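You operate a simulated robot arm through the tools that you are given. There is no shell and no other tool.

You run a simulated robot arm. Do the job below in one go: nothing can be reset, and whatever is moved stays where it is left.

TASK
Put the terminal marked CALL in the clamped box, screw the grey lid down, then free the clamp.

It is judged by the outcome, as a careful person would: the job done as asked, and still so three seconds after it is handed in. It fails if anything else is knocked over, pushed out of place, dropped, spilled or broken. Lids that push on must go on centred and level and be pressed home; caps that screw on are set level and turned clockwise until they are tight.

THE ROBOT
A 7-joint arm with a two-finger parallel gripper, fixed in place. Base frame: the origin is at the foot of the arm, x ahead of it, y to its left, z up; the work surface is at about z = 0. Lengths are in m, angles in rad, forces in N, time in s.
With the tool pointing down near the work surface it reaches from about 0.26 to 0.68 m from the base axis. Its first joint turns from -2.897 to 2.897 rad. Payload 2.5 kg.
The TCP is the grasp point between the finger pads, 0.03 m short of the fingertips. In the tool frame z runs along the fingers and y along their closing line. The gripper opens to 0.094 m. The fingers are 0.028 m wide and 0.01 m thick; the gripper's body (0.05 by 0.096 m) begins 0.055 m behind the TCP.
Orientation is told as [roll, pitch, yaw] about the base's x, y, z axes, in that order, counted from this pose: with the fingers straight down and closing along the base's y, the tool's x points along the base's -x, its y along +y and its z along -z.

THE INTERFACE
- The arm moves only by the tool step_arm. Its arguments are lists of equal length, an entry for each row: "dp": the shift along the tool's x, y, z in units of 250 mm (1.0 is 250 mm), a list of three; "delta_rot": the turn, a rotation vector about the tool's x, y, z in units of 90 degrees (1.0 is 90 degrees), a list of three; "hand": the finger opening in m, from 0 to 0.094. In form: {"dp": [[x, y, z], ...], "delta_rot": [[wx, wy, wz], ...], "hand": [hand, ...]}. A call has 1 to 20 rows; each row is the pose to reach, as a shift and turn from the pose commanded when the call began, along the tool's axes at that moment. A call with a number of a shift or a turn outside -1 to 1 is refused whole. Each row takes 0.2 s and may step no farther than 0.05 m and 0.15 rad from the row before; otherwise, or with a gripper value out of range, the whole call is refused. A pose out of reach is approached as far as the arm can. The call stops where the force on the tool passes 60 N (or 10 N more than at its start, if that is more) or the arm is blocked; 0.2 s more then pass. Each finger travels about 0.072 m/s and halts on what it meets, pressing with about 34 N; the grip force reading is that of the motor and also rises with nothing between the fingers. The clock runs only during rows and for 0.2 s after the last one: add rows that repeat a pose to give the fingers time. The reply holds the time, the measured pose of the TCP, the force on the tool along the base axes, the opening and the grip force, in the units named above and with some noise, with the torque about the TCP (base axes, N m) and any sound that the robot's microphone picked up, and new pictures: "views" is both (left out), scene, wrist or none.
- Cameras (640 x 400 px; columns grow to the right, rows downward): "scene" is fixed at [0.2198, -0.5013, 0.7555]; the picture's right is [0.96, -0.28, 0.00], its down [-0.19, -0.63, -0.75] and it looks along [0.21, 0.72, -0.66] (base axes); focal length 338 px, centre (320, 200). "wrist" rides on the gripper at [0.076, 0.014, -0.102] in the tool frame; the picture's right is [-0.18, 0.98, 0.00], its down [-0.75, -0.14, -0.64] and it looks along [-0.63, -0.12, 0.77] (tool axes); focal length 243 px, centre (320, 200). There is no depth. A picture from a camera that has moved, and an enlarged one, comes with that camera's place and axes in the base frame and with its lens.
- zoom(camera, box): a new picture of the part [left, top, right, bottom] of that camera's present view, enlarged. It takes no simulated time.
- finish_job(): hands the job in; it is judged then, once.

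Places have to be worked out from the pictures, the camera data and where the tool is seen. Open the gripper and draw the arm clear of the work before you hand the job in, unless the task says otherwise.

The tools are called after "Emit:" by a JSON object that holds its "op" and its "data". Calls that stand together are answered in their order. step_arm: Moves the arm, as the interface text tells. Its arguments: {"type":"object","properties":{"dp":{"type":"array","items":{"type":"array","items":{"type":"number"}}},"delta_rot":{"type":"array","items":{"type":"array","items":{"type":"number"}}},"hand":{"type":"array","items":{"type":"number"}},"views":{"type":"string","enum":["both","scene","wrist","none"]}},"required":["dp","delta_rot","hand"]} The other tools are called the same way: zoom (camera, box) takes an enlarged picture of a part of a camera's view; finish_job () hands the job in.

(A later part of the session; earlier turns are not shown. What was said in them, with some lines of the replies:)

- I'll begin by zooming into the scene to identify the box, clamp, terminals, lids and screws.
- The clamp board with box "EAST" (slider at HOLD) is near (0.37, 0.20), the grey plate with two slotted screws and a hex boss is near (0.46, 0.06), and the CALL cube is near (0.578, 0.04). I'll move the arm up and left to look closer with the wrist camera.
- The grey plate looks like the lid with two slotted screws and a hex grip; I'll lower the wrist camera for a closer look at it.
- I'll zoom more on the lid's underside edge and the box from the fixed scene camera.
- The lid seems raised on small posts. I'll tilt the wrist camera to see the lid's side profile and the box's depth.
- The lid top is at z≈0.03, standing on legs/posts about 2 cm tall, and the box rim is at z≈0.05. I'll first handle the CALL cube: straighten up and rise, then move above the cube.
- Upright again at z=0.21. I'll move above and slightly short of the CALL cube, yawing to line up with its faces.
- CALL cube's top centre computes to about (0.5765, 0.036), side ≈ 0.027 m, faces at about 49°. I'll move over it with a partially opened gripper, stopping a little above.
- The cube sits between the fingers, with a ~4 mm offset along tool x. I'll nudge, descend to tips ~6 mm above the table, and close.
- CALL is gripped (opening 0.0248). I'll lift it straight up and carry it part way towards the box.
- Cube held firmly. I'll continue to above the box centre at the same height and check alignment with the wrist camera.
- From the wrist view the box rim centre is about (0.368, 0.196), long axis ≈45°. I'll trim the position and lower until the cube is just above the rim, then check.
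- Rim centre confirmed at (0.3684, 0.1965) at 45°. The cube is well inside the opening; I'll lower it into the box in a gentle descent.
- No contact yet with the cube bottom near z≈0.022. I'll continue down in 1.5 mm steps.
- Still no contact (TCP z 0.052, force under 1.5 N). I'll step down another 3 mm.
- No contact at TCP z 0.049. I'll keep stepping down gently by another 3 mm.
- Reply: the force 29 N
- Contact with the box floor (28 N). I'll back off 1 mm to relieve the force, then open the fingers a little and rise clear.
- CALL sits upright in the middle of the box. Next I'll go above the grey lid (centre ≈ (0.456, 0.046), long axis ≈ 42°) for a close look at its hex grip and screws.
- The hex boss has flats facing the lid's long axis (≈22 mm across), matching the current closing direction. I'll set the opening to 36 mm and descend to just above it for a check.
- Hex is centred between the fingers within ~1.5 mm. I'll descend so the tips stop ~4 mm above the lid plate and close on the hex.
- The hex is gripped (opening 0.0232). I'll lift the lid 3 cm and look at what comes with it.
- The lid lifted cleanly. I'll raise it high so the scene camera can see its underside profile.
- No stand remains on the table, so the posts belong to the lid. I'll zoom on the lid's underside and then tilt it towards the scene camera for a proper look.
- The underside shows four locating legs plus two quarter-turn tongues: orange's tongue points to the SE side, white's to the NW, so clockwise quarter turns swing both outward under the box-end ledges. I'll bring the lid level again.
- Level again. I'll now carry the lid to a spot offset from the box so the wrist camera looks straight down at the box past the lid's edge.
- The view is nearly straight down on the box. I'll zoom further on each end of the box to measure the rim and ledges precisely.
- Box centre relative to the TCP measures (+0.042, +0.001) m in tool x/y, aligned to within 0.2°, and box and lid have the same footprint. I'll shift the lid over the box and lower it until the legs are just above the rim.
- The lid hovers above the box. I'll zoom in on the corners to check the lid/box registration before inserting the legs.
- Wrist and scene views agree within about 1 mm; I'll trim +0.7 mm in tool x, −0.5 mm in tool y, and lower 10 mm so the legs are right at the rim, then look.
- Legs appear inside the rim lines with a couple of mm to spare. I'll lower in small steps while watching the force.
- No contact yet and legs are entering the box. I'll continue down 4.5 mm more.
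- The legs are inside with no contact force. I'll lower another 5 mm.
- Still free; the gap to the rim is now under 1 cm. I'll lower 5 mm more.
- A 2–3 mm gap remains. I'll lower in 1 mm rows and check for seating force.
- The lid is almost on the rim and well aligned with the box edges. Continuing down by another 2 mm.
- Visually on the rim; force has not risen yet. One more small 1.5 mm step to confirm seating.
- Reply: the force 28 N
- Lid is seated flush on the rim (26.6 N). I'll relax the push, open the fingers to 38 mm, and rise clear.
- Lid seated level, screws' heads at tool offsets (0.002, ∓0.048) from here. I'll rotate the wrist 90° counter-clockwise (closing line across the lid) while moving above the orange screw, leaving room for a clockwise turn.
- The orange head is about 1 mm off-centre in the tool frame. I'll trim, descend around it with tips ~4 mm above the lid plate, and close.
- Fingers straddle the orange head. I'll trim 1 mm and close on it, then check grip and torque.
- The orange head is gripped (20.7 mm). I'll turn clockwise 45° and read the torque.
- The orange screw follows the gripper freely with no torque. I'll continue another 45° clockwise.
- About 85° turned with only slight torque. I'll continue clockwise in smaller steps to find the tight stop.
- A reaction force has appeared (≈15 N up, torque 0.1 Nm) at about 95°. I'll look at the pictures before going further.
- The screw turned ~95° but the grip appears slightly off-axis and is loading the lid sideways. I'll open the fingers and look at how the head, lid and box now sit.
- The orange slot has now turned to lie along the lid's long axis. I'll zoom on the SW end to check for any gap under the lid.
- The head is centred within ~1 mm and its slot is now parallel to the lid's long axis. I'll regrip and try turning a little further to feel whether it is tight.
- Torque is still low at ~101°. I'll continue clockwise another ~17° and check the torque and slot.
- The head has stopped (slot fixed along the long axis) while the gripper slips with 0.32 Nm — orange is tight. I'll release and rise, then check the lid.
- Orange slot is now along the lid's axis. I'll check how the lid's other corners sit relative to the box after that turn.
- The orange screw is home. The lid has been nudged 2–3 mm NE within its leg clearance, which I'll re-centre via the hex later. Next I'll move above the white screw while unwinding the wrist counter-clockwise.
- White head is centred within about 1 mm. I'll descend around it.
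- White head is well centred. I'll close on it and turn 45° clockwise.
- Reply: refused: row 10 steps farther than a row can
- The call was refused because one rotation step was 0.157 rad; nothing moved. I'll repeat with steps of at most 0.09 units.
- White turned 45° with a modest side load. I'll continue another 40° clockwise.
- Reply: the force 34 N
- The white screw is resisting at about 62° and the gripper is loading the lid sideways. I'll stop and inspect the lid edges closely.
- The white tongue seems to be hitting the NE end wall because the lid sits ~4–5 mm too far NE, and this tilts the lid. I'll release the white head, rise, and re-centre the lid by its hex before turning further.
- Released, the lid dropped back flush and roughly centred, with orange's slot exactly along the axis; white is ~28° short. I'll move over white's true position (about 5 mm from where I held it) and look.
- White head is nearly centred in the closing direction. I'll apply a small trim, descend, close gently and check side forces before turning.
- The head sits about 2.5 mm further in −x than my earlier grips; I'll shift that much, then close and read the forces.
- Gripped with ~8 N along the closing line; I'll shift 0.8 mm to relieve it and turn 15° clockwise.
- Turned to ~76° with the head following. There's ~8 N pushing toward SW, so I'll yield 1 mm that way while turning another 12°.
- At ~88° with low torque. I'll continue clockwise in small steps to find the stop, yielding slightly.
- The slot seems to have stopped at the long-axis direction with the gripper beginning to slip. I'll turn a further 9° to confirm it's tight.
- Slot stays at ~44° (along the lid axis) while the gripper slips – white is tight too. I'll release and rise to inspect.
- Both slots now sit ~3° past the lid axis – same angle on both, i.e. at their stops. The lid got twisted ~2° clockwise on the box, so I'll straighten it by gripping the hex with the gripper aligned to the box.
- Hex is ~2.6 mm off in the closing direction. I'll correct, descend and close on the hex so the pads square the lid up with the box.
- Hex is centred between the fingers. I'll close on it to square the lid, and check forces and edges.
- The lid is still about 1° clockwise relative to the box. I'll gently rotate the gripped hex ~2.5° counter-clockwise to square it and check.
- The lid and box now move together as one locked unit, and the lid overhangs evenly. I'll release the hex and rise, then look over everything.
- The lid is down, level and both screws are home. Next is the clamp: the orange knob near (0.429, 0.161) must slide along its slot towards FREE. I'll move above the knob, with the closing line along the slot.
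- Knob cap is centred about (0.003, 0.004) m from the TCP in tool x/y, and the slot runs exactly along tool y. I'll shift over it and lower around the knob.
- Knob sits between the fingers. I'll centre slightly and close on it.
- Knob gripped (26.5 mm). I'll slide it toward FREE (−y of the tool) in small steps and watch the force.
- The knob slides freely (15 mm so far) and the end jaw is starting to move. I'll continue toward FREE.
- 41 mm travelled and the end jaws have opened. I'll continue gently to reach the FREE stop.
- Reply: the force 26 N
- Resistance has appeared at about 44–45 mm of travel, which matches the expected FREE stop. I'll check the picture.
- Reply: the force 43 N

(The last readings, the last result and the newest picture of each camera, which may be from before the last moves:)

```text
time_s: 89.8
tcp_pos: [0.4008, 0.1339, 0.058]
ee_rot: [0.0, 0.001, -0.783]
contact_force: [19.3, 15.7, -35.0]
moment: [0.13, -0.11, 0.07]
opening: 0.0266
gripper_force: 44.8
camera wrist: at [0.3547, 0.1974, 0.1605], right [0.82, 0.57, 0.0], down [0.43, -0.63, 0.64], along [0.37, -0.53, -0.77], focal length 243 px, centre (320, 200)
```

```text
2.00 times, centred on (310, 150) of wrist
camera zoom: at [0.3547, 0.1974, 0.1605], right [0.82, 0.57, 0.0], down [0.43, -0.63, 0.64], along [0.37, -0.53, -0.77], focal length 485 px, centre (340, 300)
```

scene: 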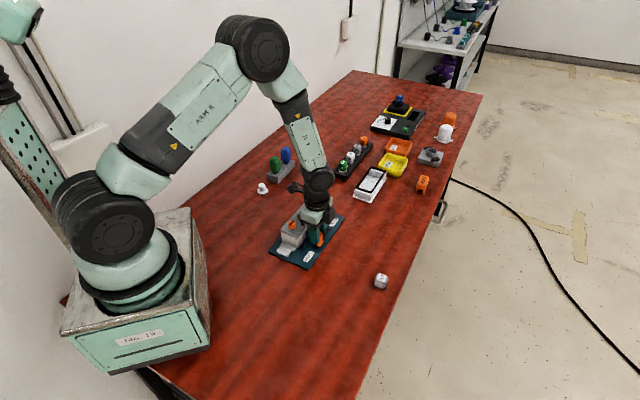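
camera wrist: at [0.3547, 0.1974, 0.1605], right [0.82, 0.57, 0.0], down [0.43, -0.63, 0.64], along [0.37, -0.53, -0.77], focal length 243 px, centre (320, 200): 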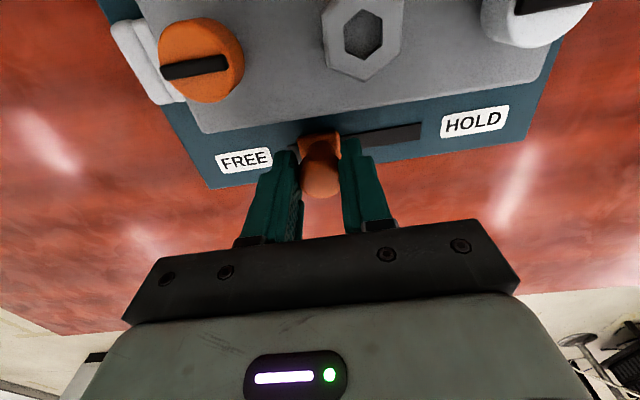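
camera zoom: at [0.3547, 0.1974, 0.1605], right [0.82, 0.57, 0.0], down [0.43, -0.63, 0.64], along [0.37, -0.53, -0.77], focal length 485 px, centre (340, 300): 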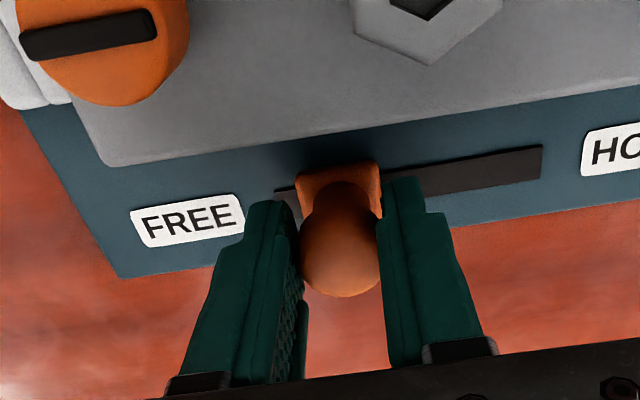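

Firm stop reached at FREE (25 N along the slot). I'll relax the push, open the fingers, and rise straight up.

Emit:
{"op": "step_arm", "data": {"dp": [[0, 0.008, 0], [0, 0.008, 0], [0, 0.008, 0], [0, 0.008, 0], [0, 0.008, 0]], "delta_rot": [[0, 0, 0], [0, 0, 0], [0, 0, 0], [0, 0, 0], [0, 0, 0]], "hand": [0.02, 0.03, 0.042, 0.052, 0.052], "views": "none"}}

Emit:
{"op": "step_arm", "data": {"dp": [[0, 0, -0.08], [0, 0, -0.2], [0, 0, -0.38], [0, 0, -0.56], [0, 0, -0.7], [0, 0, -0.7]], "delta_rot": [[0, 0, 0], [0, 0, 0], [0, 0, 0], [0, 0, 0], [0, 0, 0], [0, 0, 0]], "hand": [0.052, 0.052, 0.052, 0.052, 0.052, 0.052]}}

Emit:
{"op": "zoom", "data": {"camera": "scene", "box": [265, 195, 350, 265]}}

Emit:
{"op": "zoom", "data": {"camera": "wrist", "box": [180, 20, 460, 190]}}

```text
time_s: 91.0
tcp_pos: [0.4, 0.1356, 0.0572]
ee_rot: [-0.002, 0.0, -0.784]
contact_force: [-0.9, -0.7, -0.1]
moment: [0.02, 0.02, 0.01]
opening: 0.052
gripper_force: 0.0
```

```text
time_s: 92.4
tcp_pos: [0.401, 0.1365, 0.2334]
ee_rot: [-0.002, 0.0, -0.786]
contact_force: [-0.5, 0.3, -0.1]
moment: [0.02, 0.01, 0.03]
opening: 0.052
gripper_force: 0.1
camera wrist: at [0.3564, 0.1991, 0.3361], right [0.82, 0.57, 0.0], down [0.43, -0.63, 0.64], along [0.36, -0.53, -0.77], focal length 243 px, centre (320, 200)
```

scene: 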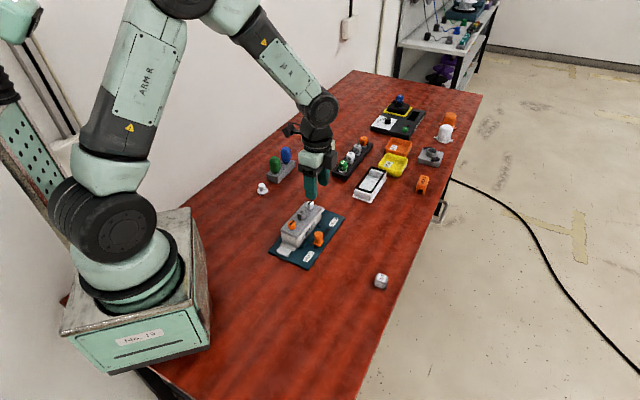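
wrist: 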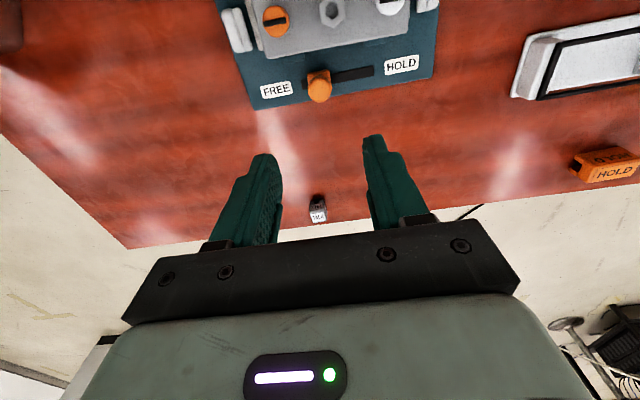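

```text
5.71 times, centred on (308, 230) of scene
camera zoom: at [0.2198, -0.5013, 0.7555], right [0.96, -0.28, 0.0], down [-0.19, -0.63, -0.75], along [0.21, 0.72, -0.66], focal length 1933 px, centre (391, 29)
```

zoom: 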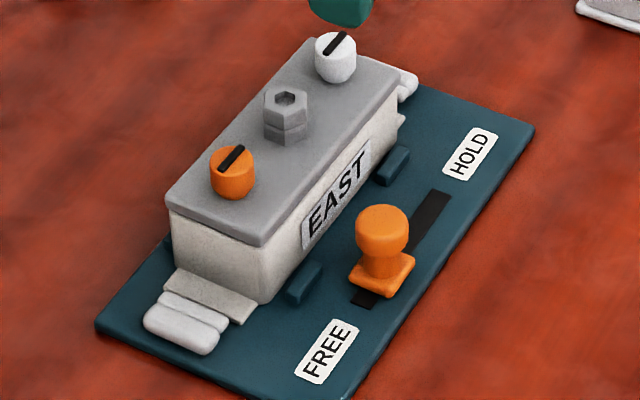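

```text
2.29 times, centred on (320, 105) of wrist
camera zoom: at [0.3564, 0.1991, 0.3361], right [0.82, 0.57, 0.0], down [0.43, -0.63, 0.64], along [0.36, -0.53, -0.77], focal length 555 px, centre (320, 417)
```

zoom: 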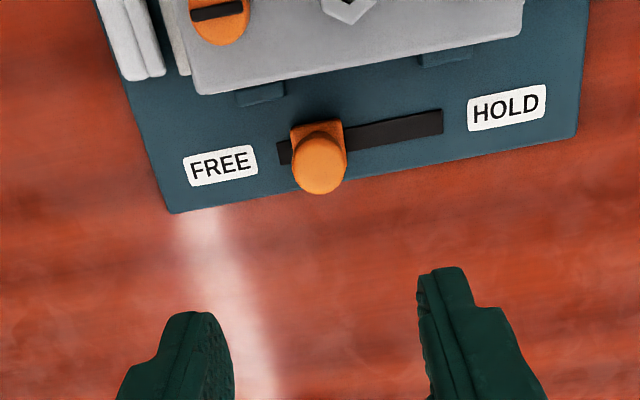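

The clamp knob is at FREE and both end jaws have retracted. I'll do a final close check of the lid edges and screws.

Emit:
{"op": "zoom", "data": {"camera": "scene", "box": [283, 200, 327, 236]}}

Emit:
{"op": "zoom", "data": {"camera": "scene", "box": [277, 222, 307, 246]}}

Emit:
{"op": "zoom", "data": {"camera": "scene", "box": [305, 200, 335, 224]}}

Emit:
{"op": "zoom", "data": {"camera": "wrist", "box": [200, 0, 440, 100]}}

```text
11.11 times, centred on (305, 218) of scene
camera zoom: at [0.2198, -0.5013, 0.7555], right [0.96, -0.28, 0.0], down [-0.19, -0.63, -0.75], along [0.21, 0.72, -0.66], focal length 3758 px, centre (487, 0)
```

zoom: 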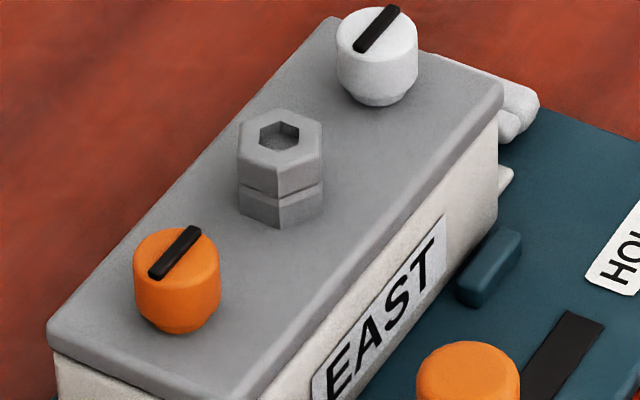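

```text
16.00 times, centred on (292, 234) of scene
camera zoom: at [0.2198, -0.5013, 0.7555], right [0.96, -0.28, 0.0], down [-0.19, -0.63, -0.75], along [0.21, 0.72, -0.66], focal length 5412 px, centre (768, -344)
```

zoom: 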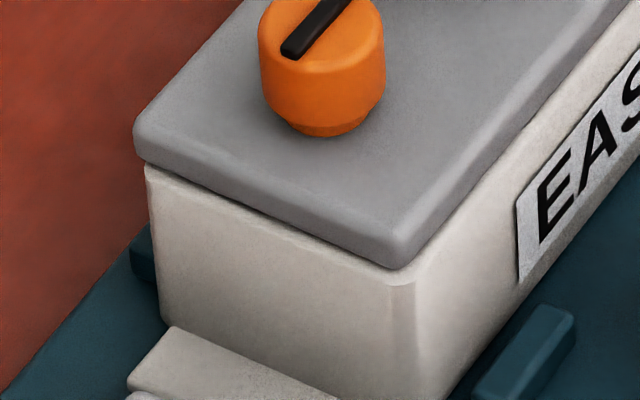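

```text
16.00 times, centred on (320, 212) of scene
camera zoom: at [0.2198, -0.5013, 0.7555], right [0.96, -0.28, 0.0], down [-0.19, -0.63, -0.75], along [0.21, 0.72, -0.66], focal length 5412 px, centre (320, 8)
```

zoom: 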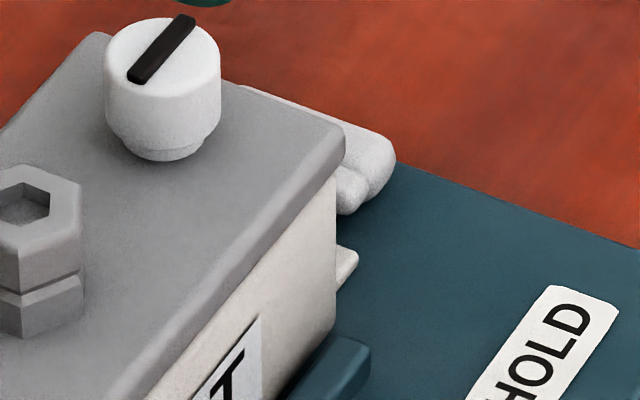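

```text
2.67 times, centred on (320, 50) of wrist
camera zoom: at [0.3564, 0.1991, 0.3361], right [0.82, 0.57, 0.0], down [0.43, -0.63, 0.64], along [0.36, -0.53, -0.77], focal length 647 px, centre (320, 600)
```

zoom: 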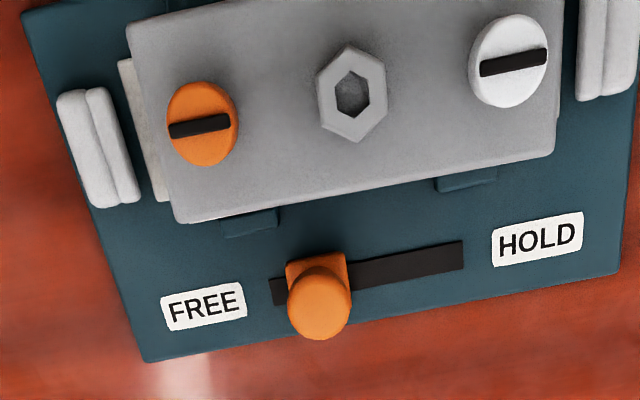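

Everything looks right: lid flush, both slots aligned along the lid, box free with jaws retracted. I'll open the gripper and draw the arm up and clear of the work.

Emit:
{"op": "step_arm", "data": {"dp": [[0, 0, -0.15], [0, 0, -0.3], [-0.11, -0.07, -0.4], [-0.23, -0.14, -0.5], [-0.35, -0.21, -0.58], [-0.47, -0.28, -0.6], [-0.58, -0.34, -0.6], [-0.68, -0.396, -0.6], [-0.68, -0.396, -0.6]], "delta_rot": [[0, 0, 0], [0, 0, 0], [0, 0, 0], [0, 0, 0], [0, 0, 0], [0, 0, 0], [0, 0, 0], [0, 0, 0], [0, 0, 0]], "hand": [0.06, 0.07, 0.08, 0.09, 0.094, 0.094, 0.094, 0.094, 0.094]}}

Emit:
{"op": "zoom", "data": {"camera": "scene", "box": [265, 190, 400, 290]}}

Emit:
{"op": "zoom", "data": {"camera": "scene", "box": [240, 90, 470, 210]}}

```text
time_s: 94.4
tcp_pos: [0.4499, -0.0552, 0.3829]
ee_rot: [-0.001, 0.0, -0.785]
contact_force: [0.2, -0.2, -0.3]
moment: [-0.02, 0.0, -0.02]
opening: 0.0938
gripper_force: 0.1
camera wrist: at [0.4058, 0.0079, 0.4845], right [0.82, 0.57, 0.0], down [0.43, -0.63, 0.64], along [0.36, -0.53, -0.77], focal length 243 px, centre (320, 200)
```

scene: 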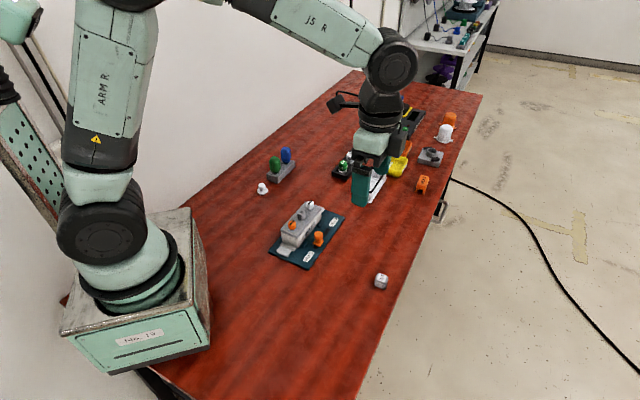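
wrist: 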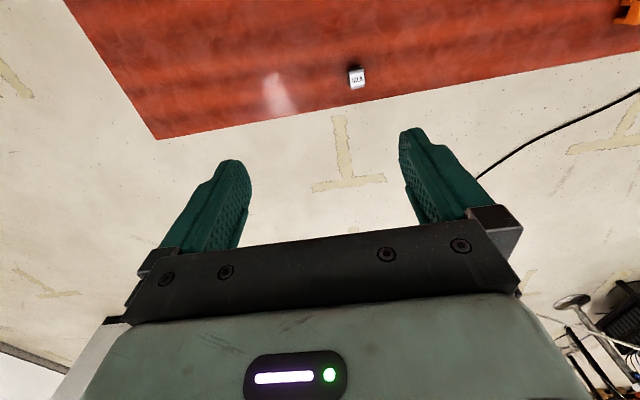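

```text
4.00 times, centred on (332, 240) of scene
camera zoom: at [0.2198, -0.5013, 0.7555], right [0.96, -0.28, 0.0], down [-0.19, -0.63, -0.75], along [0.21, 0.72, -0.66], focal length 1353 px, centre (270, 40)
```

zoom: 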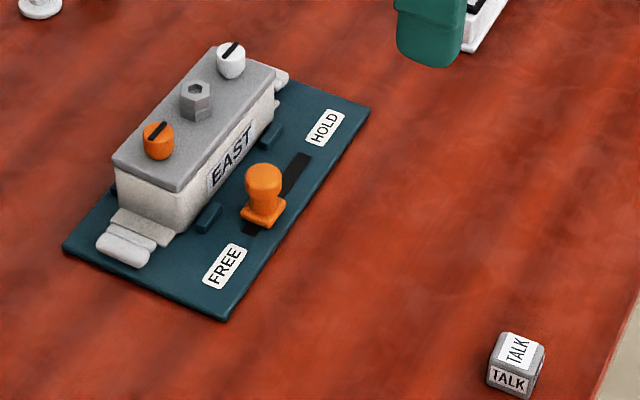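

```text
2.78 times, centred on (355, 150) of scene
camera zoom: at [0.2198, -0.5013, 0.7555], right [0.96, -0.28, 0.0], down [-0.19, -0.63, -0.75], along [0.21, 0.72, -0.66], focal length 941 px, centre (223, 339)
```

zoom: 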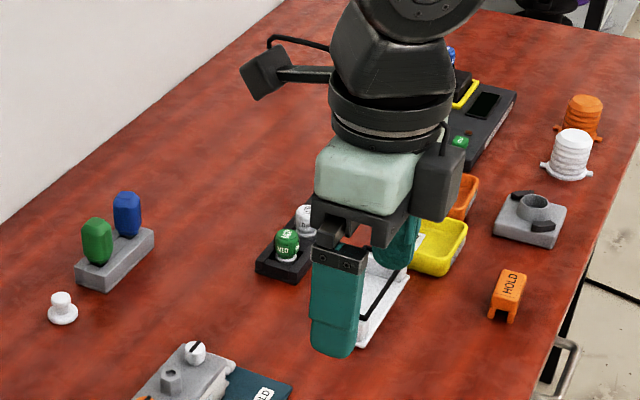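

All other objects are undisturbed, the arm is clear with the gripper open, and the job is complete: CALL inside, lid screwed down, clamp freed. Handing in.

Emit:
{"op": "finish_job", "data": {}}

```text
The job is handed in.
```

The job is done and handed in. The CALL terminal is in the box, the grey lid is screwed down, and the clamp is free.

- **Terminal:** CALL sits upright near the middle of the box floor.
- **Lid:** It looks flush and level on the box rim. It sits about 1° off square to the box, with roughly 1 mm of offset.
- **Screws:** I turned both clockwise about 90°, to where they stopped and the gripper began to slip. Both slots now lie along the lid.
- **White screw:** On the first try it stuck at about 62° because the lid had been pushed sideways. I released it, the lid dropped back flush, and the second turn went home.
- **Clamp:** I slid the knob from HOLD to FREE until it met a firm stop, and both end jaws drew back from the box.

In the last pictures TALK and the other items in view had not moved. The arm is clear of the work with its gripper open.
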